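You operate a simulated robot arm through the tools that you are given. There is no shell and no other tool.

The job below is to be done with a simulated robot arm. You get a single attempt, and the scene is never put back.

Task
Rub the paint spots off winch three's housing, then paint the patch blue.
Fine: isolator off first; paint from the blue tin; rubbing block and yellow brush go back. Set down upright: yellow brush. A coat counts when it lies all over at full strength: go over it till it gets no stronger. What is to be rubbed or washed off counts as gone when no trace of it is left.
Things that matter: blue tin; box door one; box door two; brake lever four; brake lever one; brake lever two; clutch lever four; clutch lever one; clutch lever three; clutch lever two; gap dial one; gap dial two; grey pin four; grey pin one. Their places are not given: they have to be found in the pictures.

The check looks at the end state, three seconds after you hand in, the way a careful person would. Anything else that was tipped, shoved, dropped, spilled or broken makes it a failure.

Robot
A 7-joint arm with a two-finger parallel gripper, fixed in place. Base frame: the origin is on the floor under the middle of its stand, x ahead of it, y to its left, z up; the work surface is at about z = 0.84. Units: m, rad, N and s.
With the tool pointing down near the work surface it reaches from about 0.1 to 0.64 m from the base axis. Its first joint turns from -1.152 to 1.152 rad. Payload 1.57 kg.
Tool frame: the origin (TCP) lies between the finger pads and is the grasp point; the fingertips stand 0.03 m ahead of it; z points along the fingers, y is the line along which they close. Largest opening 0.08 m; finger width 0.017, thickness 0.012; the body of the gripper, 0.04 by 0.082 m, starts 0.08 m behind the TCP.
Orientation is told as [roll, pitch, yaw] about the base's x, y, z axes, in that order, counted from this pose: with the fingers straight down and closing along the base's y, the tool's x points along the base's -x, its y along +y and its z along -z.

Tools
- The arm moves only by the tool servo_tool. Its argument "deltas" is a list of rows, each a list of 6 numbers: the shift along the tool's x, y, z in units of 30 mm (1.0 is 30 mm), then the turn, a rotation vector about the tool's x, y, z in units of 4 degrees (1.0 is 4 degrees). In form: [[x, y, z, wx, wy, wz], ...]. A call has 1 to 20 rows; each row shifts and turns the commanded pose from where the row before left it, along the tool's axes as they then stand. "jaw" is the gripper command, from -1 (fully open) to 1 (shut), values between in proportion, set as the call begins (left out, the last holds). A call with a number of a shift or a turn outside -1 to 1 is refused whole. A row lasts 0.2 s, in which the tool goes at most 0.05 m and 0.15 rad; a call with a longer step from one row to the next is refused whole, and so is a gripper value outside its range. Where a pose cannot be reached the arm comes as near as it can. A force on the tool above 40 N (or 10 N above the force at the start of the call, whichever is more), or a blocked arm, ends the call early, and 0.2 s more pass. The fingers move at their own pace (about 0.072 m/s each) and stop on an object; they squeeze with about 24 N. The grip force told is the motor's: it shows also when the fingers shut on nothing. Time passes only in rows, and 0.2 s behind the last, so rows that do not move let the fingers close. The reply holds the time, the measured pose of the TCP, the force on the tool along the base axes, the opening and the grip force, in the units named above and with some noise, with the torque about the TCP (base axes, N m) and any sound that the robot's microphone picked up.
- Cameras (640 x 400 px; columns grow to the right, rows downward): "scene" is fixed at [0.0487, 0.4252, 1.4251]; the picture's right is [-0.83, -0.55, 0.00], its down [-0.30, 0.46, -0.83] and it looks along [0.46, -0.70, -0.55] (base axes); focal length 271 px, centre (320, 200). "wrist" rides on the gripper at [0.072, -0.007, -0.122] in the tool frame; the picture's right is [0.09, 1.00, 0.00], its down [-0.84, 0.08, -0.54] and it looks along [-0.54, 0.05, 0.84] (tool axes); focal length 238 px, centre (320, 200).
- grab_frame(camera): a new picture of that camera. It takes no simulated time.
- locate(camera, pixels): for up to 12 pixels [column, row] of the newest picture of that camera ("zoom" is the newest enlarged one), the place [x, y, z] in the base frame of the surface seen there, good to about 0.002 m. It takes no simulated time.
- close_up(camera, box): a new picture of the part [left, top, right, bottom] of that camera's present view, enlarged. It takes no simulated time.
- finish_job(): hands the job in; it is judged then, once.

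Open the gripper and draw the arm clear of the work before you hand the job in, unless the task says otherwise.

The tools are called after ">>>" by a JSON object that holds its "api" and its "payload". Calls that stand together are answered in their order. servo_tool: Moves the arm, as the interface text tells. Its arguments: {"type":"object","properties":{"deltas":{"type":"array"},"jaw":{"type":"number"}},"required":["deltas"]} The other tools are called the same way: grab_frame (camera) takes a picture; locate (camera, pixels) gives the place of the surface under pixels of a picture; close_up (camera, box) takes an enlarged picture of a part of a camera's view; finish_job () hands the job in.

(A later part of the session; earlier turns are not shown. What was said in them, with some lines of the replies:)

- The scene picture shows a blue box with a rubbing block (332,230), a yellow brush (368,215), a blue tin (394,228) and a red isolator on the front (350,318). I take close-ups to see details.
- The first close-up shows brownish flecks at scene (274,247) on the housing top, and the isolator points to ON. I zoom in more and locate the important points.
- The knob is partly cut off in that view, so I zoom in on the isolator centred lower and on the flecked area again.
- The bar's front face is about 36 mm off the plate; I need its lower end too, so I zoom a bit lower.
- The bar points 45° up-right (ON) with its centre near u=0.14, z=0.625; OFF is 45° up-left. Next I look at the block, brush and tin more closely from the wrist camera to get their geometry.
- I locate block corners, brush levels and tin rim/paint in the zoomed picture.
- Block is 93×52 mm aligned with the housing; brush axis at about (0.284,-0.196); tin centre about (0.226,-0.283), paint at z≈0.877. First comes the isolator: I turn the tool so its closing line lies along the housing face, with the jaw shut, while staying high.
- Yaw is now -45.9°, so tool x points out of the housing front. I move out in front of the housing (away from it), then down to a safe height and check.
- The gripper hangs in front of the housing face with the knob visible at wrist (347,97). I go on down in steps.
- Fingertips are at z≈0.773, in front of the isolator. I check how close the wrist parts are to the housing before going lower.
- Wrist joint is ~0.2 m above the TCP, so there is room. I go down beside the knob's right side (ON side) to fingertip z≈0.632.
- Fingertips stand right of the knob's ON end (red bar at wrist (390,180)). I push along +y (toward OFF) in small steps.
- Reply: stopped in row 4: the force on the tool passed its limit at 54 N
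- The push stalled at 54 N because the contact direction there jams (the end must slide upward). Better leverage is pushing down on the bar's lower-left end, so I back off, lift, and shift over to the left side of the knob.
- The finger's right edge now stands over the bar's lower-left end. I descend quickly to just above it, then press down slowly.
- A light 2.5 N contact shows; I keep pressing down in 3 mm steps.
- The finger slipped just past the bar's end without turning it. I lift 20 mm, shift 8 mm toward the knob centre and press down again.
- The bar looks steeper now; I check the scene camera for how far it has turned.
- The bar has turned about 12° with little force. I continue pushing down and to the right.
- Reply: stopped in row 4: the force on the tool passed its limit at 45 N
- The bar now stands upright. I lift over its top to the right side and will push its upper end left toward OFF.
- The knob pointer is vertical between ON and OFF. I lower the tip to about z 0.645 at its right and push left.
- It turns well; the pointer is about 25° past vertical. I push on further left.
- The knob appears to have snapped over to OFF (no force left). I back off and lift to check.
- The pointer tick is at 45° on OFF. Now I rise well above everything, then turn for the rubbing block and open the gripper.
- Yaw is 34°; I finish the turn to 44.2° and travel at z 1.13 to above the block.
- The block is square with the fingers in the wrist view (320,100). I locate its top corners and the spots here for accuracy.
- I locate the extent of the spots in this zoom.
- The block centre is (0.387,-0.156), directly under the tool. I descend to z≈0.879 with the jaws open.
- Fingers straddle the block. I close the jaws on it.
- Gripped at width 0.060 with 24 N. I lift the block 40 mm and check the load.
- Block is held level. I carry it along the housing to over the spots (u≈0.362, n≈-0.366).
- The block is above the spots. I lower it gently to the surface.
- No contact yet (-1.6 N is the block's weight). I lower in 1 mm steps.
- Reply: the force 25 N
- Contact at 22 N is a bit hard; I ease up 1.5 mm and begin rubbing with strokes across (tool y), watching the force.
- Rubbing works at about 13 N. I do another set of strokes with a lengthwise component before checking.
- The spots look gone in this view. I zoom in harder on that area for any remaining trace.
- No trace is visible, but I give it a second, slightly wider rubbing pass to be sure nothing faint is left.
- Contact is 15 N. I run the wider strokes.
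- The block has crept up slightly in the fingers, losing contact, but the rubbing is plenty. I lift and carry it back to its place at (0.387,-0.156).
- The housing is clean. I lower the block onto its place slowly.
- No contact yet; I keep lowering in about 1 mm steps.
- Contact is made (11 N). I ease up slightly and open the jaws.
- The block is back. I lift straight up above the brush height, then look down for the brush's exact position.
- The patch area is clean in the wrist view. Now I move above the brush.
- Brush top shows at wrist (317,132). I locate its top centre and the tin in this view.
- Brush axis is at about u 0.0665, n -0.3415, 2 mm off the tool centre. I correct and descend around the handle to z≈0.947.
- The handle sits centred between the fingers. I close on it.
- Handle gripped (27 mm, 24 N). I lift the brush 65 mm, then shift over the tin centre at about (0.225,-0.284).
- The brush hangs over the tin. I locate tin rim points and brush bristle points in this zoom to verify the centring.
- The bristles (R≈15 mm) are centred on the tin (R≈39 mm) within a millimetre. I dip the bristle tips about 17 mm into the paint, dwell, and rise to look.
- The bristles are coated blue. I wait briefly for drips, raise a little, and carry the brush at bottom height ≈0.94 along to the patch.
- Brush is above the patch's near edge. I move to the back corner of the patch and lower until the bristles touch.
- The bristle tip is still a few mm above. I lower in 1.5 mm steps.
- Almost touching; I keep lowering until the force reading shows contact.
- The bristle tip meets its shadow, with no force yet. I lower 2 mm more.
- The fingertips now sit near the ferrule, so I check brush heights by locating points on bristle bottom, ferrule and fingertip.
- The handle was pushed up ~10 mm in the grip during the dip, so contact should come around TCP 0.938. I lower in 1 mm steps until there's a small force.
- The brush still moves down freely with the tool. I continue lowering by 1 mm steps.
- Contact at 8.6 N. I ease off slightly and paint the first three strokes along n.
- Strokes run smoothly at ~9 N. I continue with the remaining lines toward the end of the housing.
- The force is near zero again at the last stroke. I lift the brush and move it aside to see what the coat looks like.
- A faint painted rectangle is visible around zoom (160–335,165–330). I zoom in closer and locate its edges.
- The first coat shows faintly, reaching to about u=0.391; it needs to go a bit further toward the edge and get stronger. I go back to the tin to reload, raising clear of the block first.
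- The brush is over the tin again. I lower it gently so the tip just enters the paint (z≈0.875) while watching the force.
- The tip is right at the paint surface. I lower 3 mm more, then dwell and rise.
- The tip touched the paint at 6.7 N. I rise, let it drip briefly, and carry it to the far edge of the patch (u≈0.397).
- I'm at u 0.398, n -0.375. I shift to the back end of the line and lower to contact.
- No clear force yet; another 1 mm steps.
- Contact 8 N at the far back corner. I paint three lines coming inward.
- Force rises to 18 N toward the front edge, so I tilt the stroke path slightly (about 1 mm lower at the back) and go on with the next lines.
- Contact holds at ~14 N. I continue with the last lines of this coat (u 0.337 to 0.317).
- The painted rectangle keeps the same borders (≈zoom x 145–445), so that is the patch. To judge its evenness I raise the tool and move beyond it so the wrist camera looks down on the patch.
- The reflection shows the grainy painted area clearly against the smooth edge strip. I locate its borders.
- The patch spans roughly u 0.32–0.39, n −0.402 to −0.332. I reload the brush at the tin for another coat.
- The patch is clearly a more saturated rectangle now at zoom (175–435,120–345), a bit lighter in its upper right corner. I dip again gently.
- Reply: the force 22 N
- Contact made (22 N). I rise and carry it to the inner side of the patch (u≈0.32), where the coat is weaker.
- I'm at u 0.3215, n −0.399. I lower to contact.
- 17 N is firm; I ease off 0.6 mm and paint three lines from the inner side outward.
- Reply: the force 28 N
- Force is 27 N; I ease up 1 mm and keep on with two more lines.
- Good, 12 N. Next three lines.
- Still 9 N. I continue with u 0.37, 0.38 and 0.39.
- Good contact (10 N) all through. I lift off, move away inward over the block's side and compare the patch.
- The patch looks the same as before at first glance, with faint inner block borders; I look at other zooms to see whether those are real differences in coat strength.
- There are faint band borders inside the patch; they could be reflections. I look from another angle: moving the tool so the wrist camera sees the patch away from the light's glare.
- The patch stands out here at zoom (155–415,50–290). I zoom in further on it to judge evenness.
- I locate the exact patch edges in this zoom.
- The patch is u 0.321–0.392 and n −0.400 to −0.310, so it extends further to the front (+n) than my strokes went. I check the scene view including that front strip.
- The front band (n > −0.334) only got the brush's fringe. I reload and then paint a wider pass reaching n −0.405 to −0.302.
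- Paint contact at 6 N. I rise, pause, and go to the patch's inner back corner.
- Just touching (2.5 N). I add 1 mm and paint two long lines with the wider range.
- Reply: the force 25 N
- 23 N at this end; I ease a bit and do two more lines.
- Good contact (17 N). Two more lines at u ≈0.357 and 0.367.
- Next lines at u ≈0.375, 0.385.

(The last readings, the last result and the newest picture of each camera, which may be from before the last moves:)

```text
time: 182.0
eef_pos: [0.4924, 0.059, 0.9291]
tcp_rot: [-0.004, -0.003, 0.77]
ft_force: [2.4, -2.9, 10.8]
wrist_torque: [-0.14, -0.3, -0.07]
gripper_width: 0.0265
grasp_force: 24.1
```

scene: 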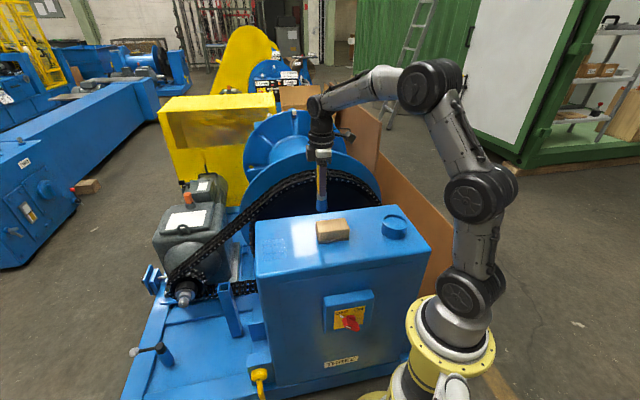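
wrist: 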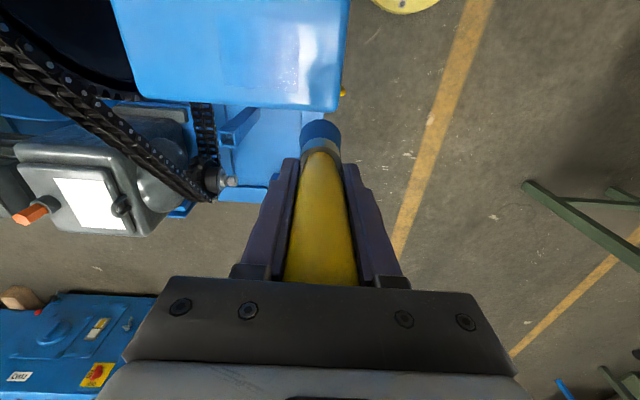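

Contact stayed good. I lift to the same viewpoint as before to compare the patch.

>>> {"api": "servo_tool", "payload": {"deltas": [[0, 0, -0.7, 0, 0, 0], [0, 0, -0.9, 0, 0, 0], [0, 0, -0.9, 0, 0, 0], [0, 0, -0.9, 0, 0, 0], [-0.557, 0.76, -0.42, 0, 0, 0], [0, 0, 0, 0, 0, 0], [0, 0, 0, 0, 0, 0]]}}

>>> {"api": "grab_frame", "payload": {"camera": "wrist"}}

>>> {"api": "close_up", "payload": {"camera": "wrist", "box": [210, 5, 306, 100]}}

>>> {"api": "close_up", "payload": {"camera": "scene", "box": [252, 232, 300, 268]}}

```text
time: 183.6
eef_pos: [0.4883, 0.0864, 1.0446]
tcp_rot: [-0.002, -0.002, 0.771]
ft_force: [-1.0, -0.3, -0.2]
wrist_torque: [0.0, 0.0, 0.02]
gripper_width: 0.0262
grasp_force: 23.4
```

```text
taken
```

wrist: 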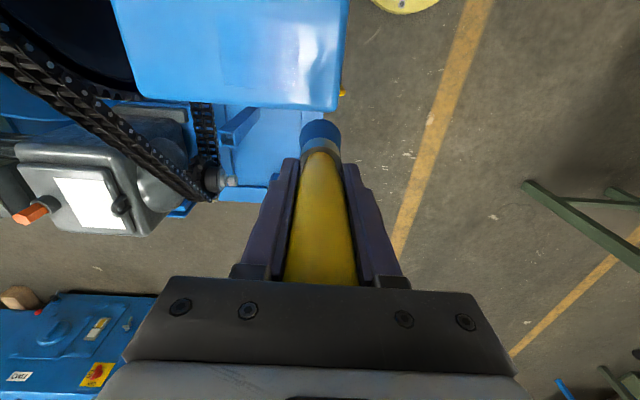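

```text
4.21 times, centred on (258, 52) of wrist
```

zoom: 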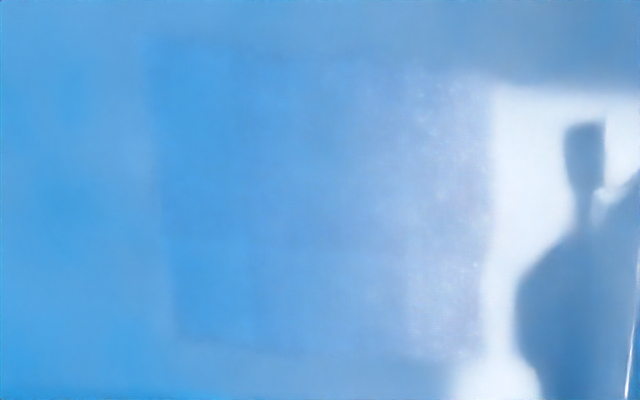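

```text
11.11 times, centred on (276, 250) of scene
```

zoom: 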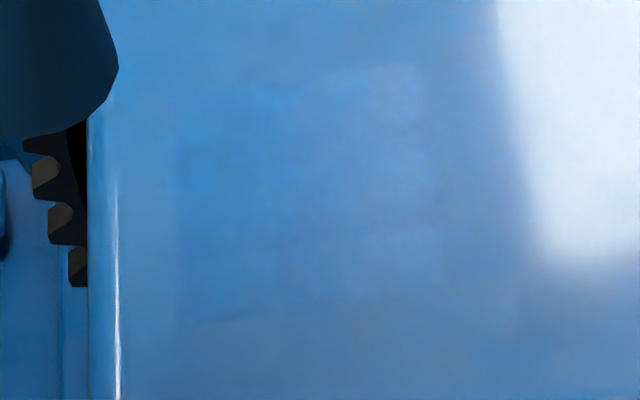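

The coat's borders did not grow (so n −0.310 is the patch limit) and the tone looks unchanged, i.e. near full strength. For certainty I reload and give one more full pass with lines offset between the former ones.

>>> {"api": "servo_tool", "payload": {"deltas": [[0.877, -0.163, 0, 0, 0, 0], [0.877, -0.163, 0, 0, 0, 0], [0.877, -0.163, 0, 0, 0, 0], [0.877, -0.163, 0, 0, 0, 0], [0.877, -0.163, 0, 0, 0, 0], [0.877, -0.163, 0, 0, 0, 0], [0.877, -0.163, 0, 0, 0, 0], [0.877, -0.163, 0, 0, 0, 0], [0.877, -0.163, 0, 0, 0, 0], [0.877, -0.163, 0, 0, 0, 0], [0.877, -0.163, 0, 0, 0, 0], [0.877, -0.163, 0, 0, 0, 0], [0.877, -0.163, 0, 0, 0, 0], [0.877, -0.163, 0, 0, 0, 0], [0.877, -0.163, 0, 0, 0, 0], [0.877, -0.163, 0, 0, 0, 0], [0.877, -0.163, 0, 0, 0, 0], [0, 0, 0, 0, 0, 0], [0, 0, 0, 0, 0, 0]]}}

>>> {"api": "servo_tool", "payload": {"deltas": [[0, 0, 0.9, 0, 0, 0], [0, 0, 0.9, 0, 0, 0], [0, 0, 0.6, 0, 0, 0], [0, 0, 0.1, 0, 0, 0], [0, 0, 0.06, 0, 0, 0], [0, 0, 0, 0, 0, 0]]}}

>>> {"api": "close_up", "payload": {"camera": "scene", "box": [330, 150, 442, 250]}}

>>> {"api": "close_up", "payload": {"camera": "scene", "box": [252, 232, 300, 268]}}

```text
time: 187.6
eef_pos: [0.2258, -0.2845, 1.0424]
tcp_rot: [-0.003, -0.003, 0.77]
ft_force: [-0.6, -0.7, -1.5]
wrist_torque: [0.02, -0.01, 0.0]
gripper_width: 0.0263
grasp_force: 23.5
```

```text
time: 189.0
eef_pos: [0.2256, -0.2837, 0.9656]
tcp_rot: [-0.002, -0.002, 0.771]
ft_force: [0.0, -1.0, 0.4]
wrist_torque: [0.02, 0.02, 0.01]
gripper_width: 0.0263
grasp_force: 23.6
```

```text
4.00 times, centred on (386, 200) of scene
```

zoom: 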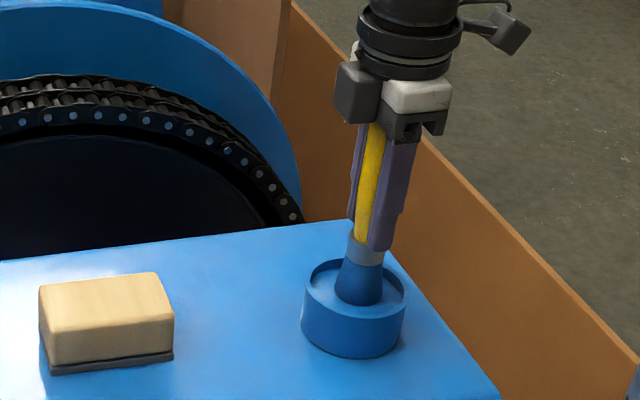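

```text
11.11 times, centred on (276, 250) of scene
```

zoom: 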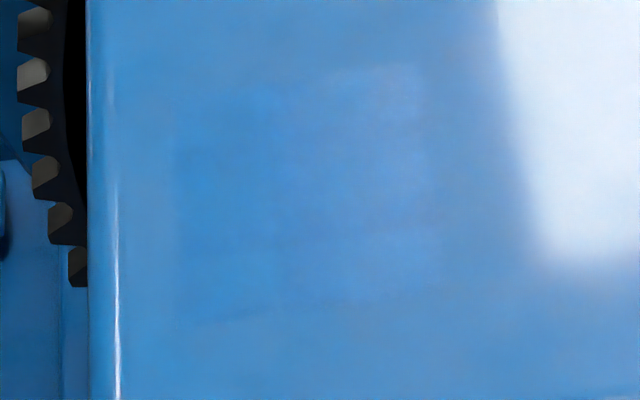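

The tip is right at the paint (0.4 N); I lower 1.5 mm more to load, rise, and return to the patch at u≈0.321.

>>> {"api": "servo_tool", "payload": {"deltas": [[0, 0, 0.05, 0, 0, 0], [0, 0, 0, 0, 0, 0], [0, 0, 0, 0, 0, 0], [0, 0, -0.45, 0, 0, 0], [0, 0, -0.7, 0, 0, 0], [0, 0, -0.7, 0, 0, 0], [0, 0, -0.6, 0, 0, 0], [0, 0, 0, 0, 0, 0], [0, 0, 0, 0, 0, 0], [0, 0, 0, 0, 0, 0]]}}

>>> {"api": "servo_tool", "payload": {"deltas": [[-0.915, -0.108, 0, 0, 0, 0], [-0.915, -0.108, 0, 0, 0, 0], [-0.915, -0.108, 0, 0, 0, 0], [-0.915, -0.108, 0, 0, 0, 0], [-0.915, -0.108, 0, 0, 0, 0], [-0.915, -0.108, 0, 0, 0, 0], [-0.915, -0.108, 0, 0, 0, 0], [-0.915, -0.108, 0, 0, 0, 0], [-0.915, -0.108, 0, 0, 0, 0], [-0.915, -0.108, 0, 0, 0, 0], [-0.915, -0.108, 0, 0, 0, 0], [-0.915, -0.108, 0, 0, 0, 0], [-0.915, -0.108, 0, 0, 0, 0], [0, 0, 0.9, 0, 0, 0], [0, 0, 0.9, 0, 0, 0], [0, 0, 0.9, 0, 0, 0], [0, 0, 0.75, 0, 0, 0], [0, 0, 0, 0, 0, 0]]}}

```text
time: 191.2
eef_pos: [0.2257, -0.2845, 1.0374]
tcp_rot: [-0.001, -0.001, 0.769]
ft_force: [-0.1, -0.4, -0.9]
wrist_torque: [-0.01, 0.01, 0.04]
gripper_width: 0.0262
grasp_force: 23.9
```

```text
time: 195.0
eef_pos: [0.5115, -0.0651, 0.9343]
tcp_rot: [-0.002, -0.002, 0.77]
ft_force: [-0.2, -0.3, -0.8]
wrist_torque: [-0.01, -0.01, 0.0]
gripper_width: 0.0264
grasp_force: 24.3
```

>>> {"api": "servo_tool", "payload": {"deltas": [[0, 0, 0.11, 0, 0, 0], [0, 0, 0.05, 0, 0, 0], [0, 0, 0.05, 0, 0, 0]]}}

```text
time: 195.8
eef_pos: [0.5114, -0.0653, 0.9296]
tcp_rot: [-0.004, -0.004, 0.769]
ft_force: [-1.6, -0.6, 4.4]
wrist_torque: [0.05, 0.17, 0.01]
gripper_width: 0.0264
grasp_force: 23.4
```

Contact at 4.4 N, at the back inner corner. I add a little pressure and paint the first pair of long lines.

>>> {"api": "servo_tool", "payload": {"deltas": [[0, 0, 0.025, 0, 0, 0], [0, 0.486, 0, 0, 0, 0], [0, 0.486, 0, 0, 0, 0], [0, 0.486, 0, 0, 0, 0], [0, 0.486, 0, 0, 0, 0], [0, 0.486, 0, 0, 0, 0], [0, 0.486, 0, 0, 0, 0], [0, 0.486, 0, 0, 0, 0], [-0.33, 0, 0, 0, 0, 0], [0, -0.486, 0, 0, 0, 0], [0, -0.486, 0, 0, 0, 0], [0, -0.486, 0, 0, 0, 0], [0, -0.486, 0, 0, 0, 0], [0, -0.486, 0, 0, 0, 0], [0, -0.486, 0, 0, 0, 0], [0, -0.486, 0, 0, 0, 0], [-0.33, 0, -0.02, 0, 0, 0]]}}

>>> {"api": "servo_tool", "payload": {"deltas": [[0, 0.486, 0, 0, 0, 0], [0, 0.486, 0, 0, 0, 0], [0, 0.486, 0, 0, 0, 0], [0, 0.486, 0, 0, 0, 0], [0, 0.486, 0, 0, 0, 0], [0, 0.486, 0, 0, 0, 0], [0, 0.486, 0, 0, 0, 0], [-0.33, 0, 0, 0, 0, 0], [0, -0.486, 0, 0, 0, 0], [0, -0.486, 0, 0, 0, 0], [0, -0.486, 0, 0, 0, 0], [0, -0.486, 0, 0, 0, 0], [0, -0.486, 0, 0, 0, 0], [0, -0.486, 0, 0, 0, 0], [0, -0.486, 0, 0, 0, 0], [-0.33, 0, 0, 0, 0, 0]]}}

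>>> {"api": "servo_tool", "payload": {"deltas": [[0, 0.486, 0, 0, 0, 0], [0, 0.486, 0, 0, 0, 0], [0, 0.486, 0, 0, 0, 0], [0, 0.486, 0, 0, 0, 0], [0, 0.486, 0, 0, 0, 0], [0, 0.486, 0, 0, 0, 0], [0, 0.486, 0, 0, 0, 0], [-0.33, 0, 0, 0, 0, 0], [0, -0.486, 0, 0, 0, 0], [0, -0.486, 0, 0, 0, 0], [0, -0.486, 0, 0, 0, 0], [0, -0.486, 0, 0, 0, 0], [0, -0.486, 0, 0, 0, 0], [0, -0.486, 0, 0, 0, 0], [0, -0.486, 0, 0, 0, 0], [-0.33, 0, 0, 0, 0, 0]]}}

```text
time: 199.4
eef_pos: [0.5253, -0.0544, 0.9294]
tcp_rot: [-0.005, -0.003, 0.769]
ft_force: [-3.9, -5.6, 20.2]
wrist_torque: [-0.29, 0.3, 0.04]
gripper_width: 0.0265
grasp_force: 24.1
```

```text
time: 202.8
eef_pos: [0.539, -0.0406, 0.9292]
tcp_rot: [-0.006, -0.002, 0.771]
ft_force: [-4.2, -5.4, 17.1]
wrist_torque: [-0.27, 0.23, 0.01]
gripper_width: 0.0264
grasp_force: 24.2
```

```text
time: 206.2
eef_pos: [0.5535, -0.0267, 0.9291]
tcp_rot: [-0.004, -0.002, 0.769]
ft_force: [-3.2, -5.9, 16.3]
wrist_torque: [-0.22, 0.22, 0.05]
gripper_width: 0.0262
grasp_force: 24.2
```

Contact is steady at ~16 N. I finish the last lines to the outer edge.

>>> {"api": "servo_tool", "payload": {"deltas": [[0, 0.486, 0, 0, 0, 0], [0, 0.486, 0, 0, 0, 0], [0, 0.486, 0, 0, 0, 0], [0, 0.486, 0, 0, 0, 0], [0, 0.486, 0, 0, 0, 0], [0, 0.486, 0, 0, 0, 0], [0, 0.486, 0, 0, 0, 0], [-0.33, 0, 0, 0, 0, 0], [0, -0.486, 0, 0, 0, 0], [0, -0.486, 0, 0, 0, 0], [0, -0.486, 0, 0, 0, 0], [0, -0.486, 0, 0, 0, 0], [0, -0.486, 0, 0, 0, 0], [0, -0.486, 0, 0, 0, 0], [0, -0.486, 0, 0, 0, 0]]}}

>>> {"api": "servo_tool", "payload": {"deltas": [[-0.2, 0, 0, 0, 0, 0], [0, 0.486, 0, 0, 0, 0], [0, 0.486, 0, 0, 0, 0], [0, 0.486, 0, 0, 0, 0], [0, 0.486, 0, 0, 0, 0], [0, 0.486, 0, 0, 0, 0], [0, 0.486, 0, 0, 0, 0], [0, 0.486, 0, 0, 0, 0], [0, 0, -0.6, 0, 0, 0], [0, 0, -0.9, 0, 0, 0], [0, 0, -0.9, 0, 0, 0], [0, 0, -0.9, 0, 0, 0], [-0.45, 0.76, -0.5, 0, 0, 0], [0, 0, 0, 0, 0, 0], [0, 0, 0, 0, 0, 0]]}}

>>> {"api": "grab_frame", "payload": {"camera": "wrist"}}

>>> {"api": "close_up", "payload": {"camera": "wrist", "box": [210, 5, 306, 100]}}

>>> {"api": "close_up", "payload": {"camera": "scene", "box": [252, 232, 300, 268]}}

```text
time: 209.4
eef_pos: [0.5601, -0.0166, 0.9297]
tcp_rot: [-0.002, -0.002, 0.77]
ft_force: [-2.5, 2.9, 11.9]
wrist_torque: [0.48, 0.15, 0.07]
gripper_width: 0.0262
grasp_force: 24.2
```

```text
time: 212.6
eef_pos: [0.4869, 0.0859, 1.0439]
tcp_rot: [-0.002, -0.003, 0.771]
ft_force: [0.4, 0.2, -1.4]
wrist_torque: [0.02, 0.0, 0.0]
gripper_width: 0.0262
grasp_force: 23.6
```

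```text
taken
```

wrist: 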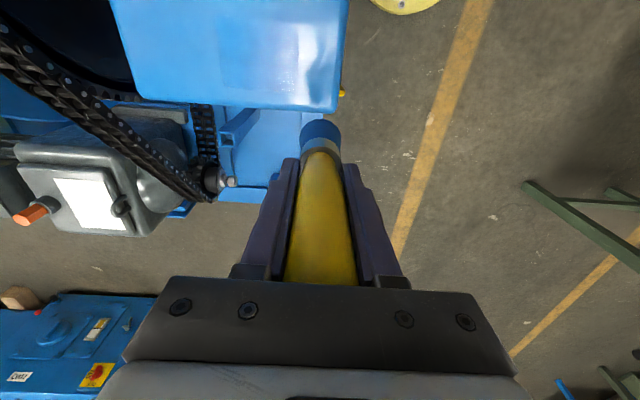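

```text
4.21 times, centred on (258, 52) of wrist
```

zoom: 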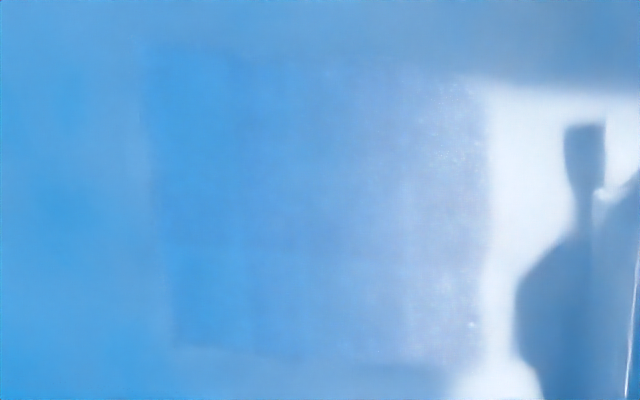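

```text
11.11 times, centred on (276, 250) of scene
```

zoom: 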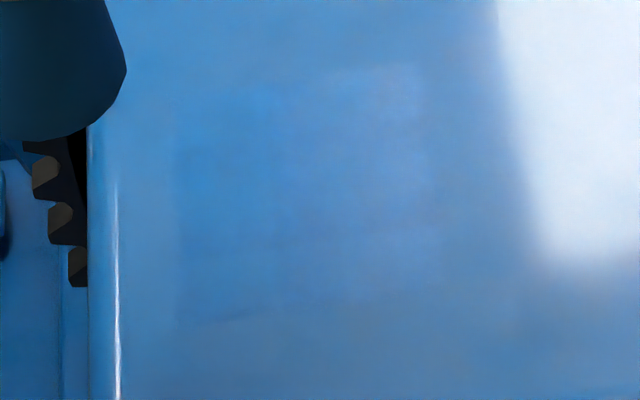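

The look is unchanged from the previous pass, so the coat gets no stronger. Now I carry the brush back to its original spot at (0.2856,−0.1985).

>>> {"api": "servo_tool", "payload": {"deltas": [[0.8785, -0.164, 0, 0, 0, 0], [0.8785, -0.164, 0, 0, 0, 0], [0.8785, -0.164, 0, 0, 0, 0], [0.8785, -0.164, 0, 0, 0, 0], [0.8785, -0.164, 0, 0, 0, 0], [0.8785, -0.164, 0, 0, 0, 0], [0.8785, -0.164, 0, 0, 0, 0], [0.8785, -0.164, 0, 0, 0, 0], [0.8785, -0.164, 0, 0, 0, 0], [0.8785, -0.164, 0, 0, 0, 0], [0.8785, -0.164, 0, 0, 0, 0], [0.8785, -0.164, 0, 0, 0, 0], [0.8785, -0.164, 0, 0, 0, 0], [0, 0, 0, 0, 0, 0], [0, 0, 0, 0, 0, 0]]}}

>>> {"api": "close_up", "payload": {"camera": "scene", "box": [310, 150, 422, 260]}}

>>> {"api": "grab_frame", "payload": {"camera": "wrist"}}

```text
time: 215.8
eef_pos: [0.2847, -0.1986, 1.0404]
tcp_rot: [-0.002, -0.003, 0.771]
ft_force: [0.1, 0.6, -0.9]
wrist_torque: [0.01, -0.01, 0.02]
gripper_width: 0.0265
grasp_force: 24.3
```

```text
3.64 times, centred on (366, 205) of scene
```

zoom: 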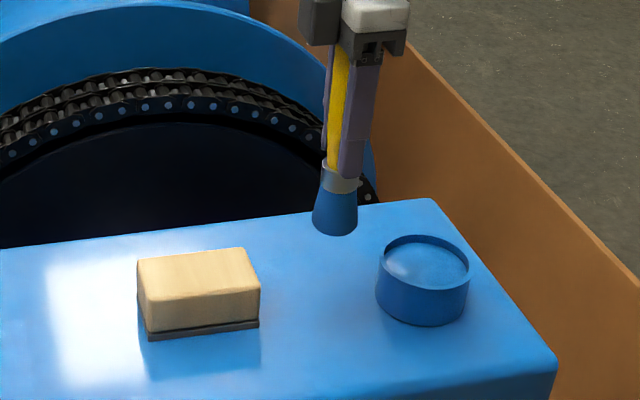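

```text
taken
```

wrist: 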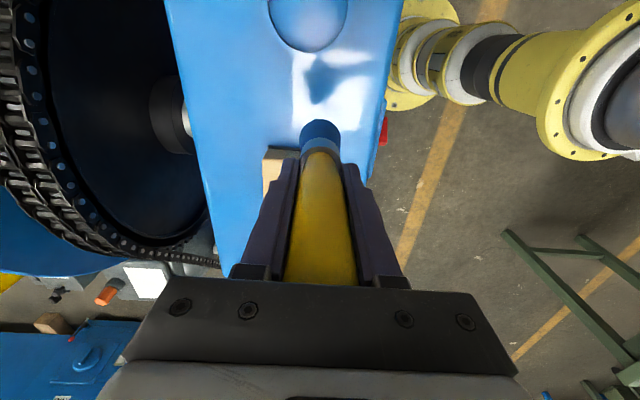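

The brush hangs straight above its place. I lower it to the surface.

>>> {"api": "servo_tool", "payload": {"deltas": [[0, 0, 0.9, 0, 0, 0], [0, 0, 0.9, 0, 0, 0], [0, 0, 0.9, 0, 0, 0], [0, 0, 0.7, 0, 0, 0], [0, 0, 0.15, 0, 0, 0], [0, 0, 0.05, 0, 0, 0], [0, 0, 0, 0, 0, 0]]}}

```text
time: 217.4
eef_pos: [0.2863, -0.199, 0.9347]
tcp_rot: [-0.002, 0.0, 0.771]
ft_force: [0.8, -0.3, 0.0]
wrist_torque: [-0.02, -0.01, 0.01]
gripper_width: 0.0264
grasp_force: 24.3
```

>>> {"api": "servo_tool", "payload": {"deltas": [[0, 0, 0.05, 0, 0, 0], [0, 0, 0.05, 0, 0, 0], [0, 0, 0.04, 0, 0, 0]]}}

```text
time: 218.2
eef_pos: [0.2865, -0.1983, 0.9307]
tcp_rot: [-0.002, -0.001, 0.77]
ft_force: [-0.4, -1.3, 2.8]
wrist_torque: [0.0, 0.03, 0.02]
gripper_width: 0.0263
grasp_force: 23.9
```

Contact at 2.8 N. I press slightly to seat the bristles flat and check uprightness before releasing.

>>> {"api": "servo_tool", "payload": {"deltas": [[0, 0, 0.02, 0, 0, 0], [0, 0, 0, 0, 0, 0]]}}

>>> {"api": "close_up", "payload": {"camera": "scene", "box": [330, 190, 410, 250]}}

>>> {"api": "close_up", "payload": {"camera": "wrist", "box": [240, 80, 400, 290]}}

```text
time: 218.8
eef_pos: [0.2861, -0.1983, 0.9306]
tcp_rot: [-0.005, -0.003, 0.771]
ft_force: [-4.3, -0.2, 9.8]
wrist_torque: [0.21, 0.25, 0.02]
gripper_width: 0.0263
grasp_force: 24.1
```

```text
6.67 times, centred on (370, 220) of scene
```

zoom: 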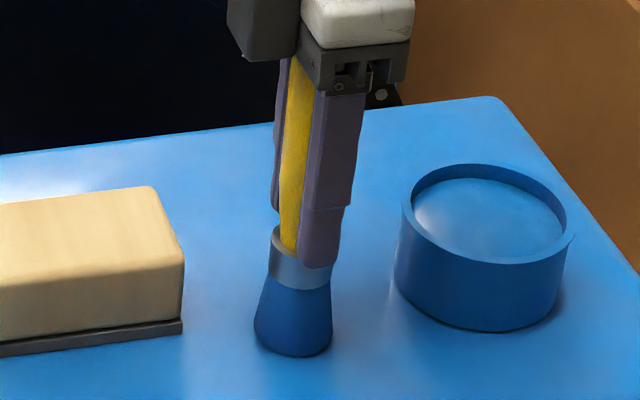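

```text
1.90 times, centred on (320, 185) of wrist
```

zoom: 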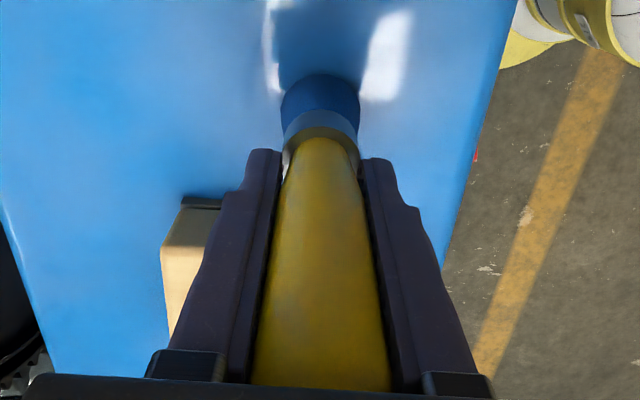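

It stands straight in the grip. I ease off the pressure and open the jaws.

>>> {"api": "servo_tool", "payload": {"deltas": [[0, 0, -0.03, 0, 0, 0], [0, 0, 0, 0, 0, 0]]}}

>>> {"api": "servo_tool", "payload": {"deltas": [[0, 0, 0, 0, 0, 0], [0, 0, 0, 0, 0, 0], [0, 0, 0, 0, 0, 0], [0, 0, 0, 0, 0, 0]], "jaw": -1}}

>>> {"api": "close_up", "payload": {"camera": "scene", "box": [330, 190, 410, 250]}}

>>> {"api": "grab_frame", "payload": {"camera": "wrist"}}

```text
time: 219.4
eef_pos: [0.286, -0.1975, 0.9282]
tcp_rot: [-0.002, -0.004, 0.77]
ft_force: [0.4, 0.1, 1.8]
wrist_torque: [0.0, -0.08, -0.02]
gripper_width: 0.0262
grasp_force: 24.0
```

```text
time: 220.4
eef_pos: [0.2852, -0.1981, 0.9294]
tcp_rot: [-0.004, -0.001, 0.771]
ft_force: [-0.5, -0.2, 1.8]
wrist_torque: [-0.02, 0.0, -0.02]
gripper_width: 0.0797
grasp_force: 0.0
```

```text
6.67 times, centred on (370, 220) of scene
```

zoom: 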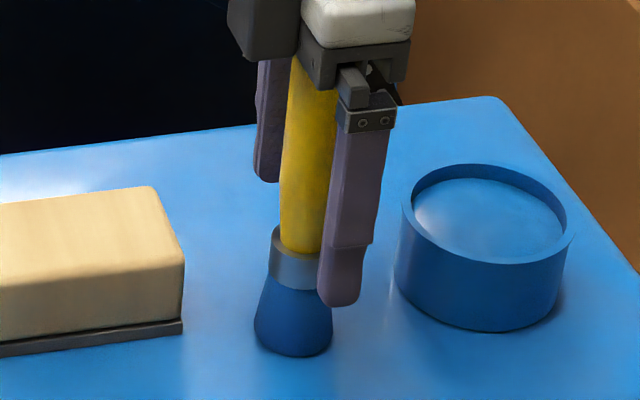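

```text
taken
```

wrist: 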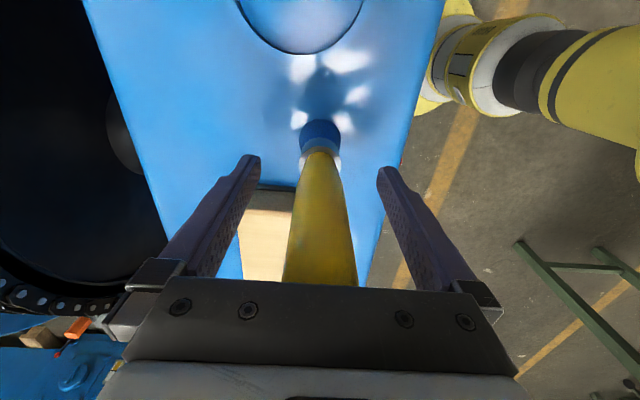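

The brush stands on its own. I lift straight up slowly at first, then clear of it.

>>> {"api": "servo_tool", "payload": {"deltas": [[0, 0, -0.2, 0, 0, 0], [0, 0, -0.4, 0, 0, 0], [0, 0, -0.7, 0, 0, 0], [0, 0, -0.9, 0, 0, 0], [0, 0, -0.9, 0, 0, 0], [0, 0, -0.9, 0, 0, 0], [0, 0, -0.9, 0, 0, 0], [0, 0, -0.9, 0, 0, 0], [0, 0, -0.9, 0, 0, 0], [0, 0, -0.9, 0, 0, 0], [0, 0, 0, 0, 0, 0]]}}

>>> {"api": "close_up", "payload": {"camera": "scene", "box": [240, 170, 440, 300]}}

>>> {"api": "close_up", "payload": {"camera": "scene", "box": [320, 180, 420, 250]}}

>>> {"api": "locate", "payload": {"camera": "zoom", "pixels": [[305, 78], [305, 330], [335, 250], [300, 180], [265, 345], [340, 345]]}}

```text
time: 222.8
eef_pos: [0.2851, -0.1986, 1.1572]
tcp_rot: [-0.002, -0.001, 0.769]
ft_force: [0.2, 0.4, -0.4]
wrist_torque: [-0.03, 0.01, 0.0]
gripper_width: 0.08
grasp_force: 0.1
```

```text
3.08 times, centred on (340, 235) of scene
```

zoom: 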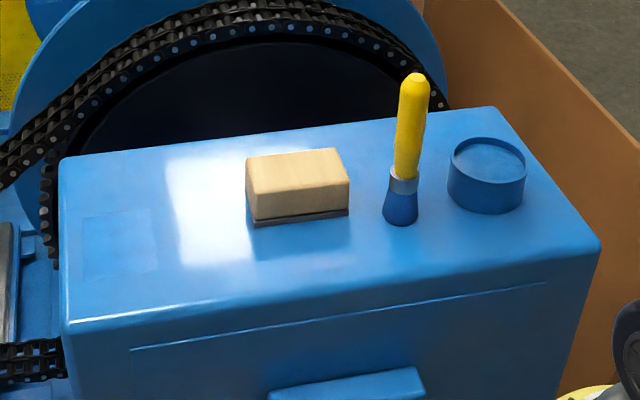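

```text
5.71 times, centred on (370, 215) of scene
```

zoom: 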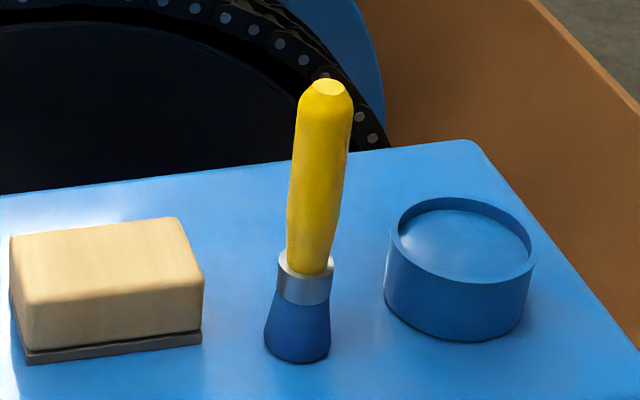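

```text
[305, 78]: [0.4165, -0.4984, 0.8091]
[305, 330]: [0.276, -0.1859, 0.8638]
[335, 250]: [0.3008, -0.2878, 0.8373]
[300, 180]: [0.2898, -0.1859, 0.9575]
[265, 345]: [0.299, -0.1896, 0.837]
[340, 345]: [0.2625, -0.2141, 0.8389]
```

Brush, block and tin stand where they were, and the patch is a clean rectangle at zoom (85–155,210–280). I take an unobstructed look at it with the wrist camera to check evenness.

>>> {"api": "servo_tool", "payload": {"deltas": [[-0.9, 0.2, 0, 0, 0, 0], [-0.9, 0.2, 0, 0, 0, 0], [-0.9, 0.2, 0, 0, 0, 0], [-0.9, 0.2, 0, 0, 0, 0], [-0.9, 0.2, 0, 0, 0, 0], [-0.9, 0.2, 0, 0, 0, 0], [-0.9, 0.2, 0, 0, 0, 0], [-0.9, 0.1, 0, 0, 0, 0], [0, 0, 0, 0, 0, 0], [0, 0, 0, 0, 0, 0]]}}

>>> {"api": "grab_frame", "payload": {"camera": "wrist"}}

>>> {"api": "close_up", "payload": {"camera": "wrist", "box": [230, 60, 390, 160]}}

>>> {"api": "close_up", "payload": {"camera": "scene", "box": [248, 225, 312, 273]}}

```text
time: 225.0
eef_pos: [0.4091, -0.0155, 1.1587]
tcp_rot: [-0.002, 0.0, 0.769]
ft_force: [-0.5, 0.5, -0.2]
wrist_torque: [0.02, -0.01, -0.01]
gripper_width: 0.0799
grasp_force: 0.0
```

```text
taken
```

wrist: 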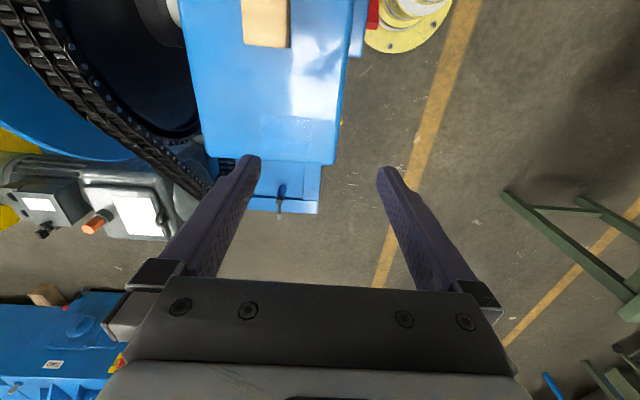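

```text
4.00 times, centred on (310, 110) of wrist
```

zoom: 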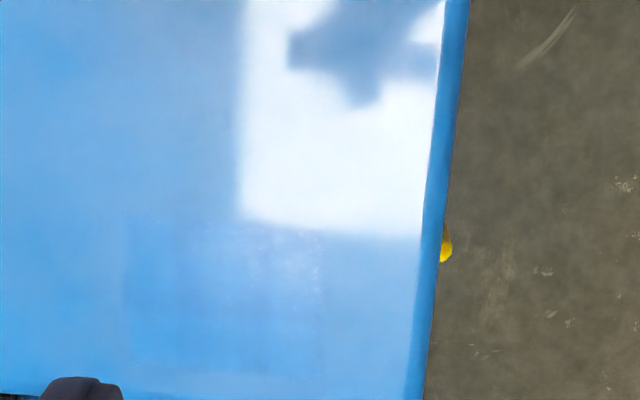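

```text
8.33 times, centred on (280, 249) of scene
```

zoom: 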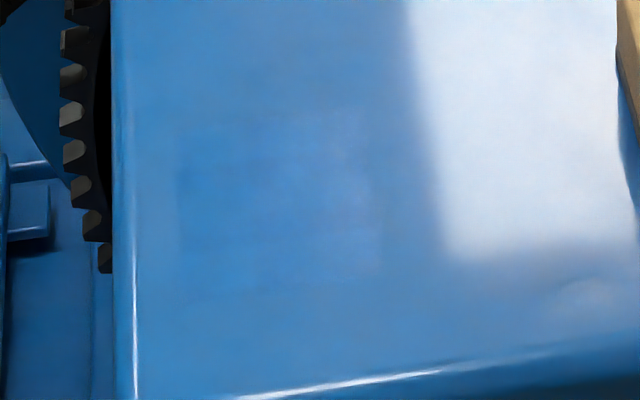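

The patch appears even all over. I draw the arm up and clear, then check the isolator and the whole scene one last time.

>>> {"api": "servo_tool", "payload": {"deltas": [[0.5, 0.5, -0.7, 0, 0, 0], [0.5, 0.5, -0.7, 0, 0, 0], [0.5, 0.5, -0.7, 0, 0, 0], [0.5, 0.5, -0.7, 0, 0, 0], [0, 0, 0, 0, 0, 0], [0, 0, 0, 0, 0, 0]], "jaw": -1}}

>>> {"api": "grab_frame", "payload": {"camera": "scene"}}

>>> {"api": "close_up", "payload": {"camera": "scene", "box": [310, 280, 390, 340]}}

>>> {"api": "close_up", "payload": {"camera": "scene", "box": [244, 180, 436, 300]}}

```text
time: 226.4
eef_pos: [0.3233, -0.0152, 1.2423]
tcp_rot: [-0.002, -0.003, 0.771]
ft_force: [-0.3, -0.4, 0.6]
wrist_torque: [0.02, -0.02, 0.03]
gripper_width: 0.0801
grasp_force: 0.1
```

```text
taken
```

scene: 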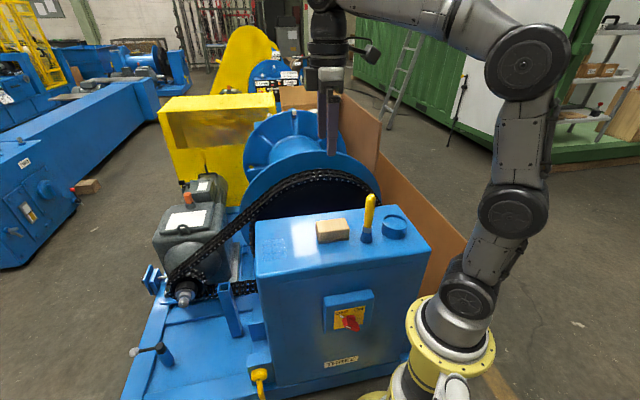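

```text
6.67 times, centred on (350, 310) of scene
```

zoom: 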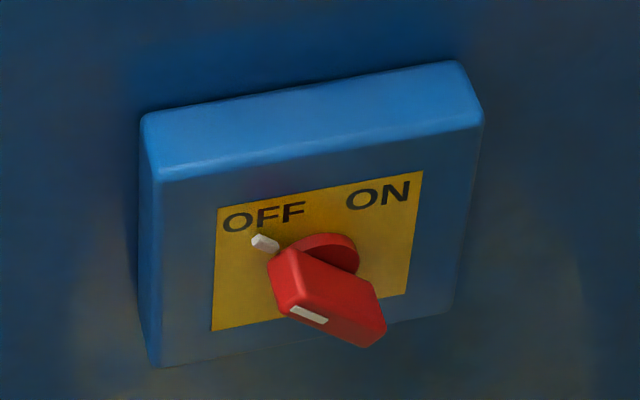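

```text
3.33 times, centred on (340, 240) of scene
```

zoom: 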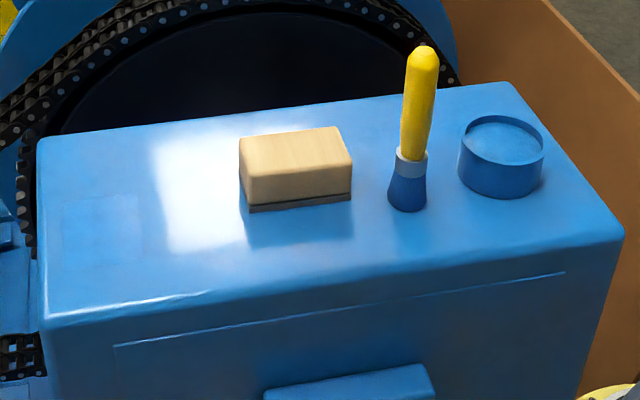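

The isolator is on OFF, the spots are gone and the patch is evenly painted. The block and brush are back in place with the brush upright, the tin hasn't moved, and the gripper is open and clear. I hand in the job.

>>> {"api": "finish_job", "payload": {}}

```text
The job is handed in.
```

I rubbed the paint spots off winch three's housing and painted the patch blue. The job is handed in, and I haven't seen the result of the check.

- **Isolator:** I turned it to OFF before starting any other work. The last close-up still shows it there.
- **Spots:** I rubbed the area in three rounds of strokes. No trace showed in either camera afterwards.
- **Coat:** I painted five passes from the blue tin. The last two looked the same, so I took that as full strength. Blue on blue shows little contrast, so I judged evenness by eye from several angles.
- **Put back:** The rubbing block is at its original place. The yellow brush is at its spot too, standing upright on its bristles, which are still wet with blue paint.
- **Tin:** The blue tin did not move. My first dip pressed too deep, which only slid the brush up in the grip. I saw nothing spilled.

The gripper is open, and the arm is raised clear of the work.
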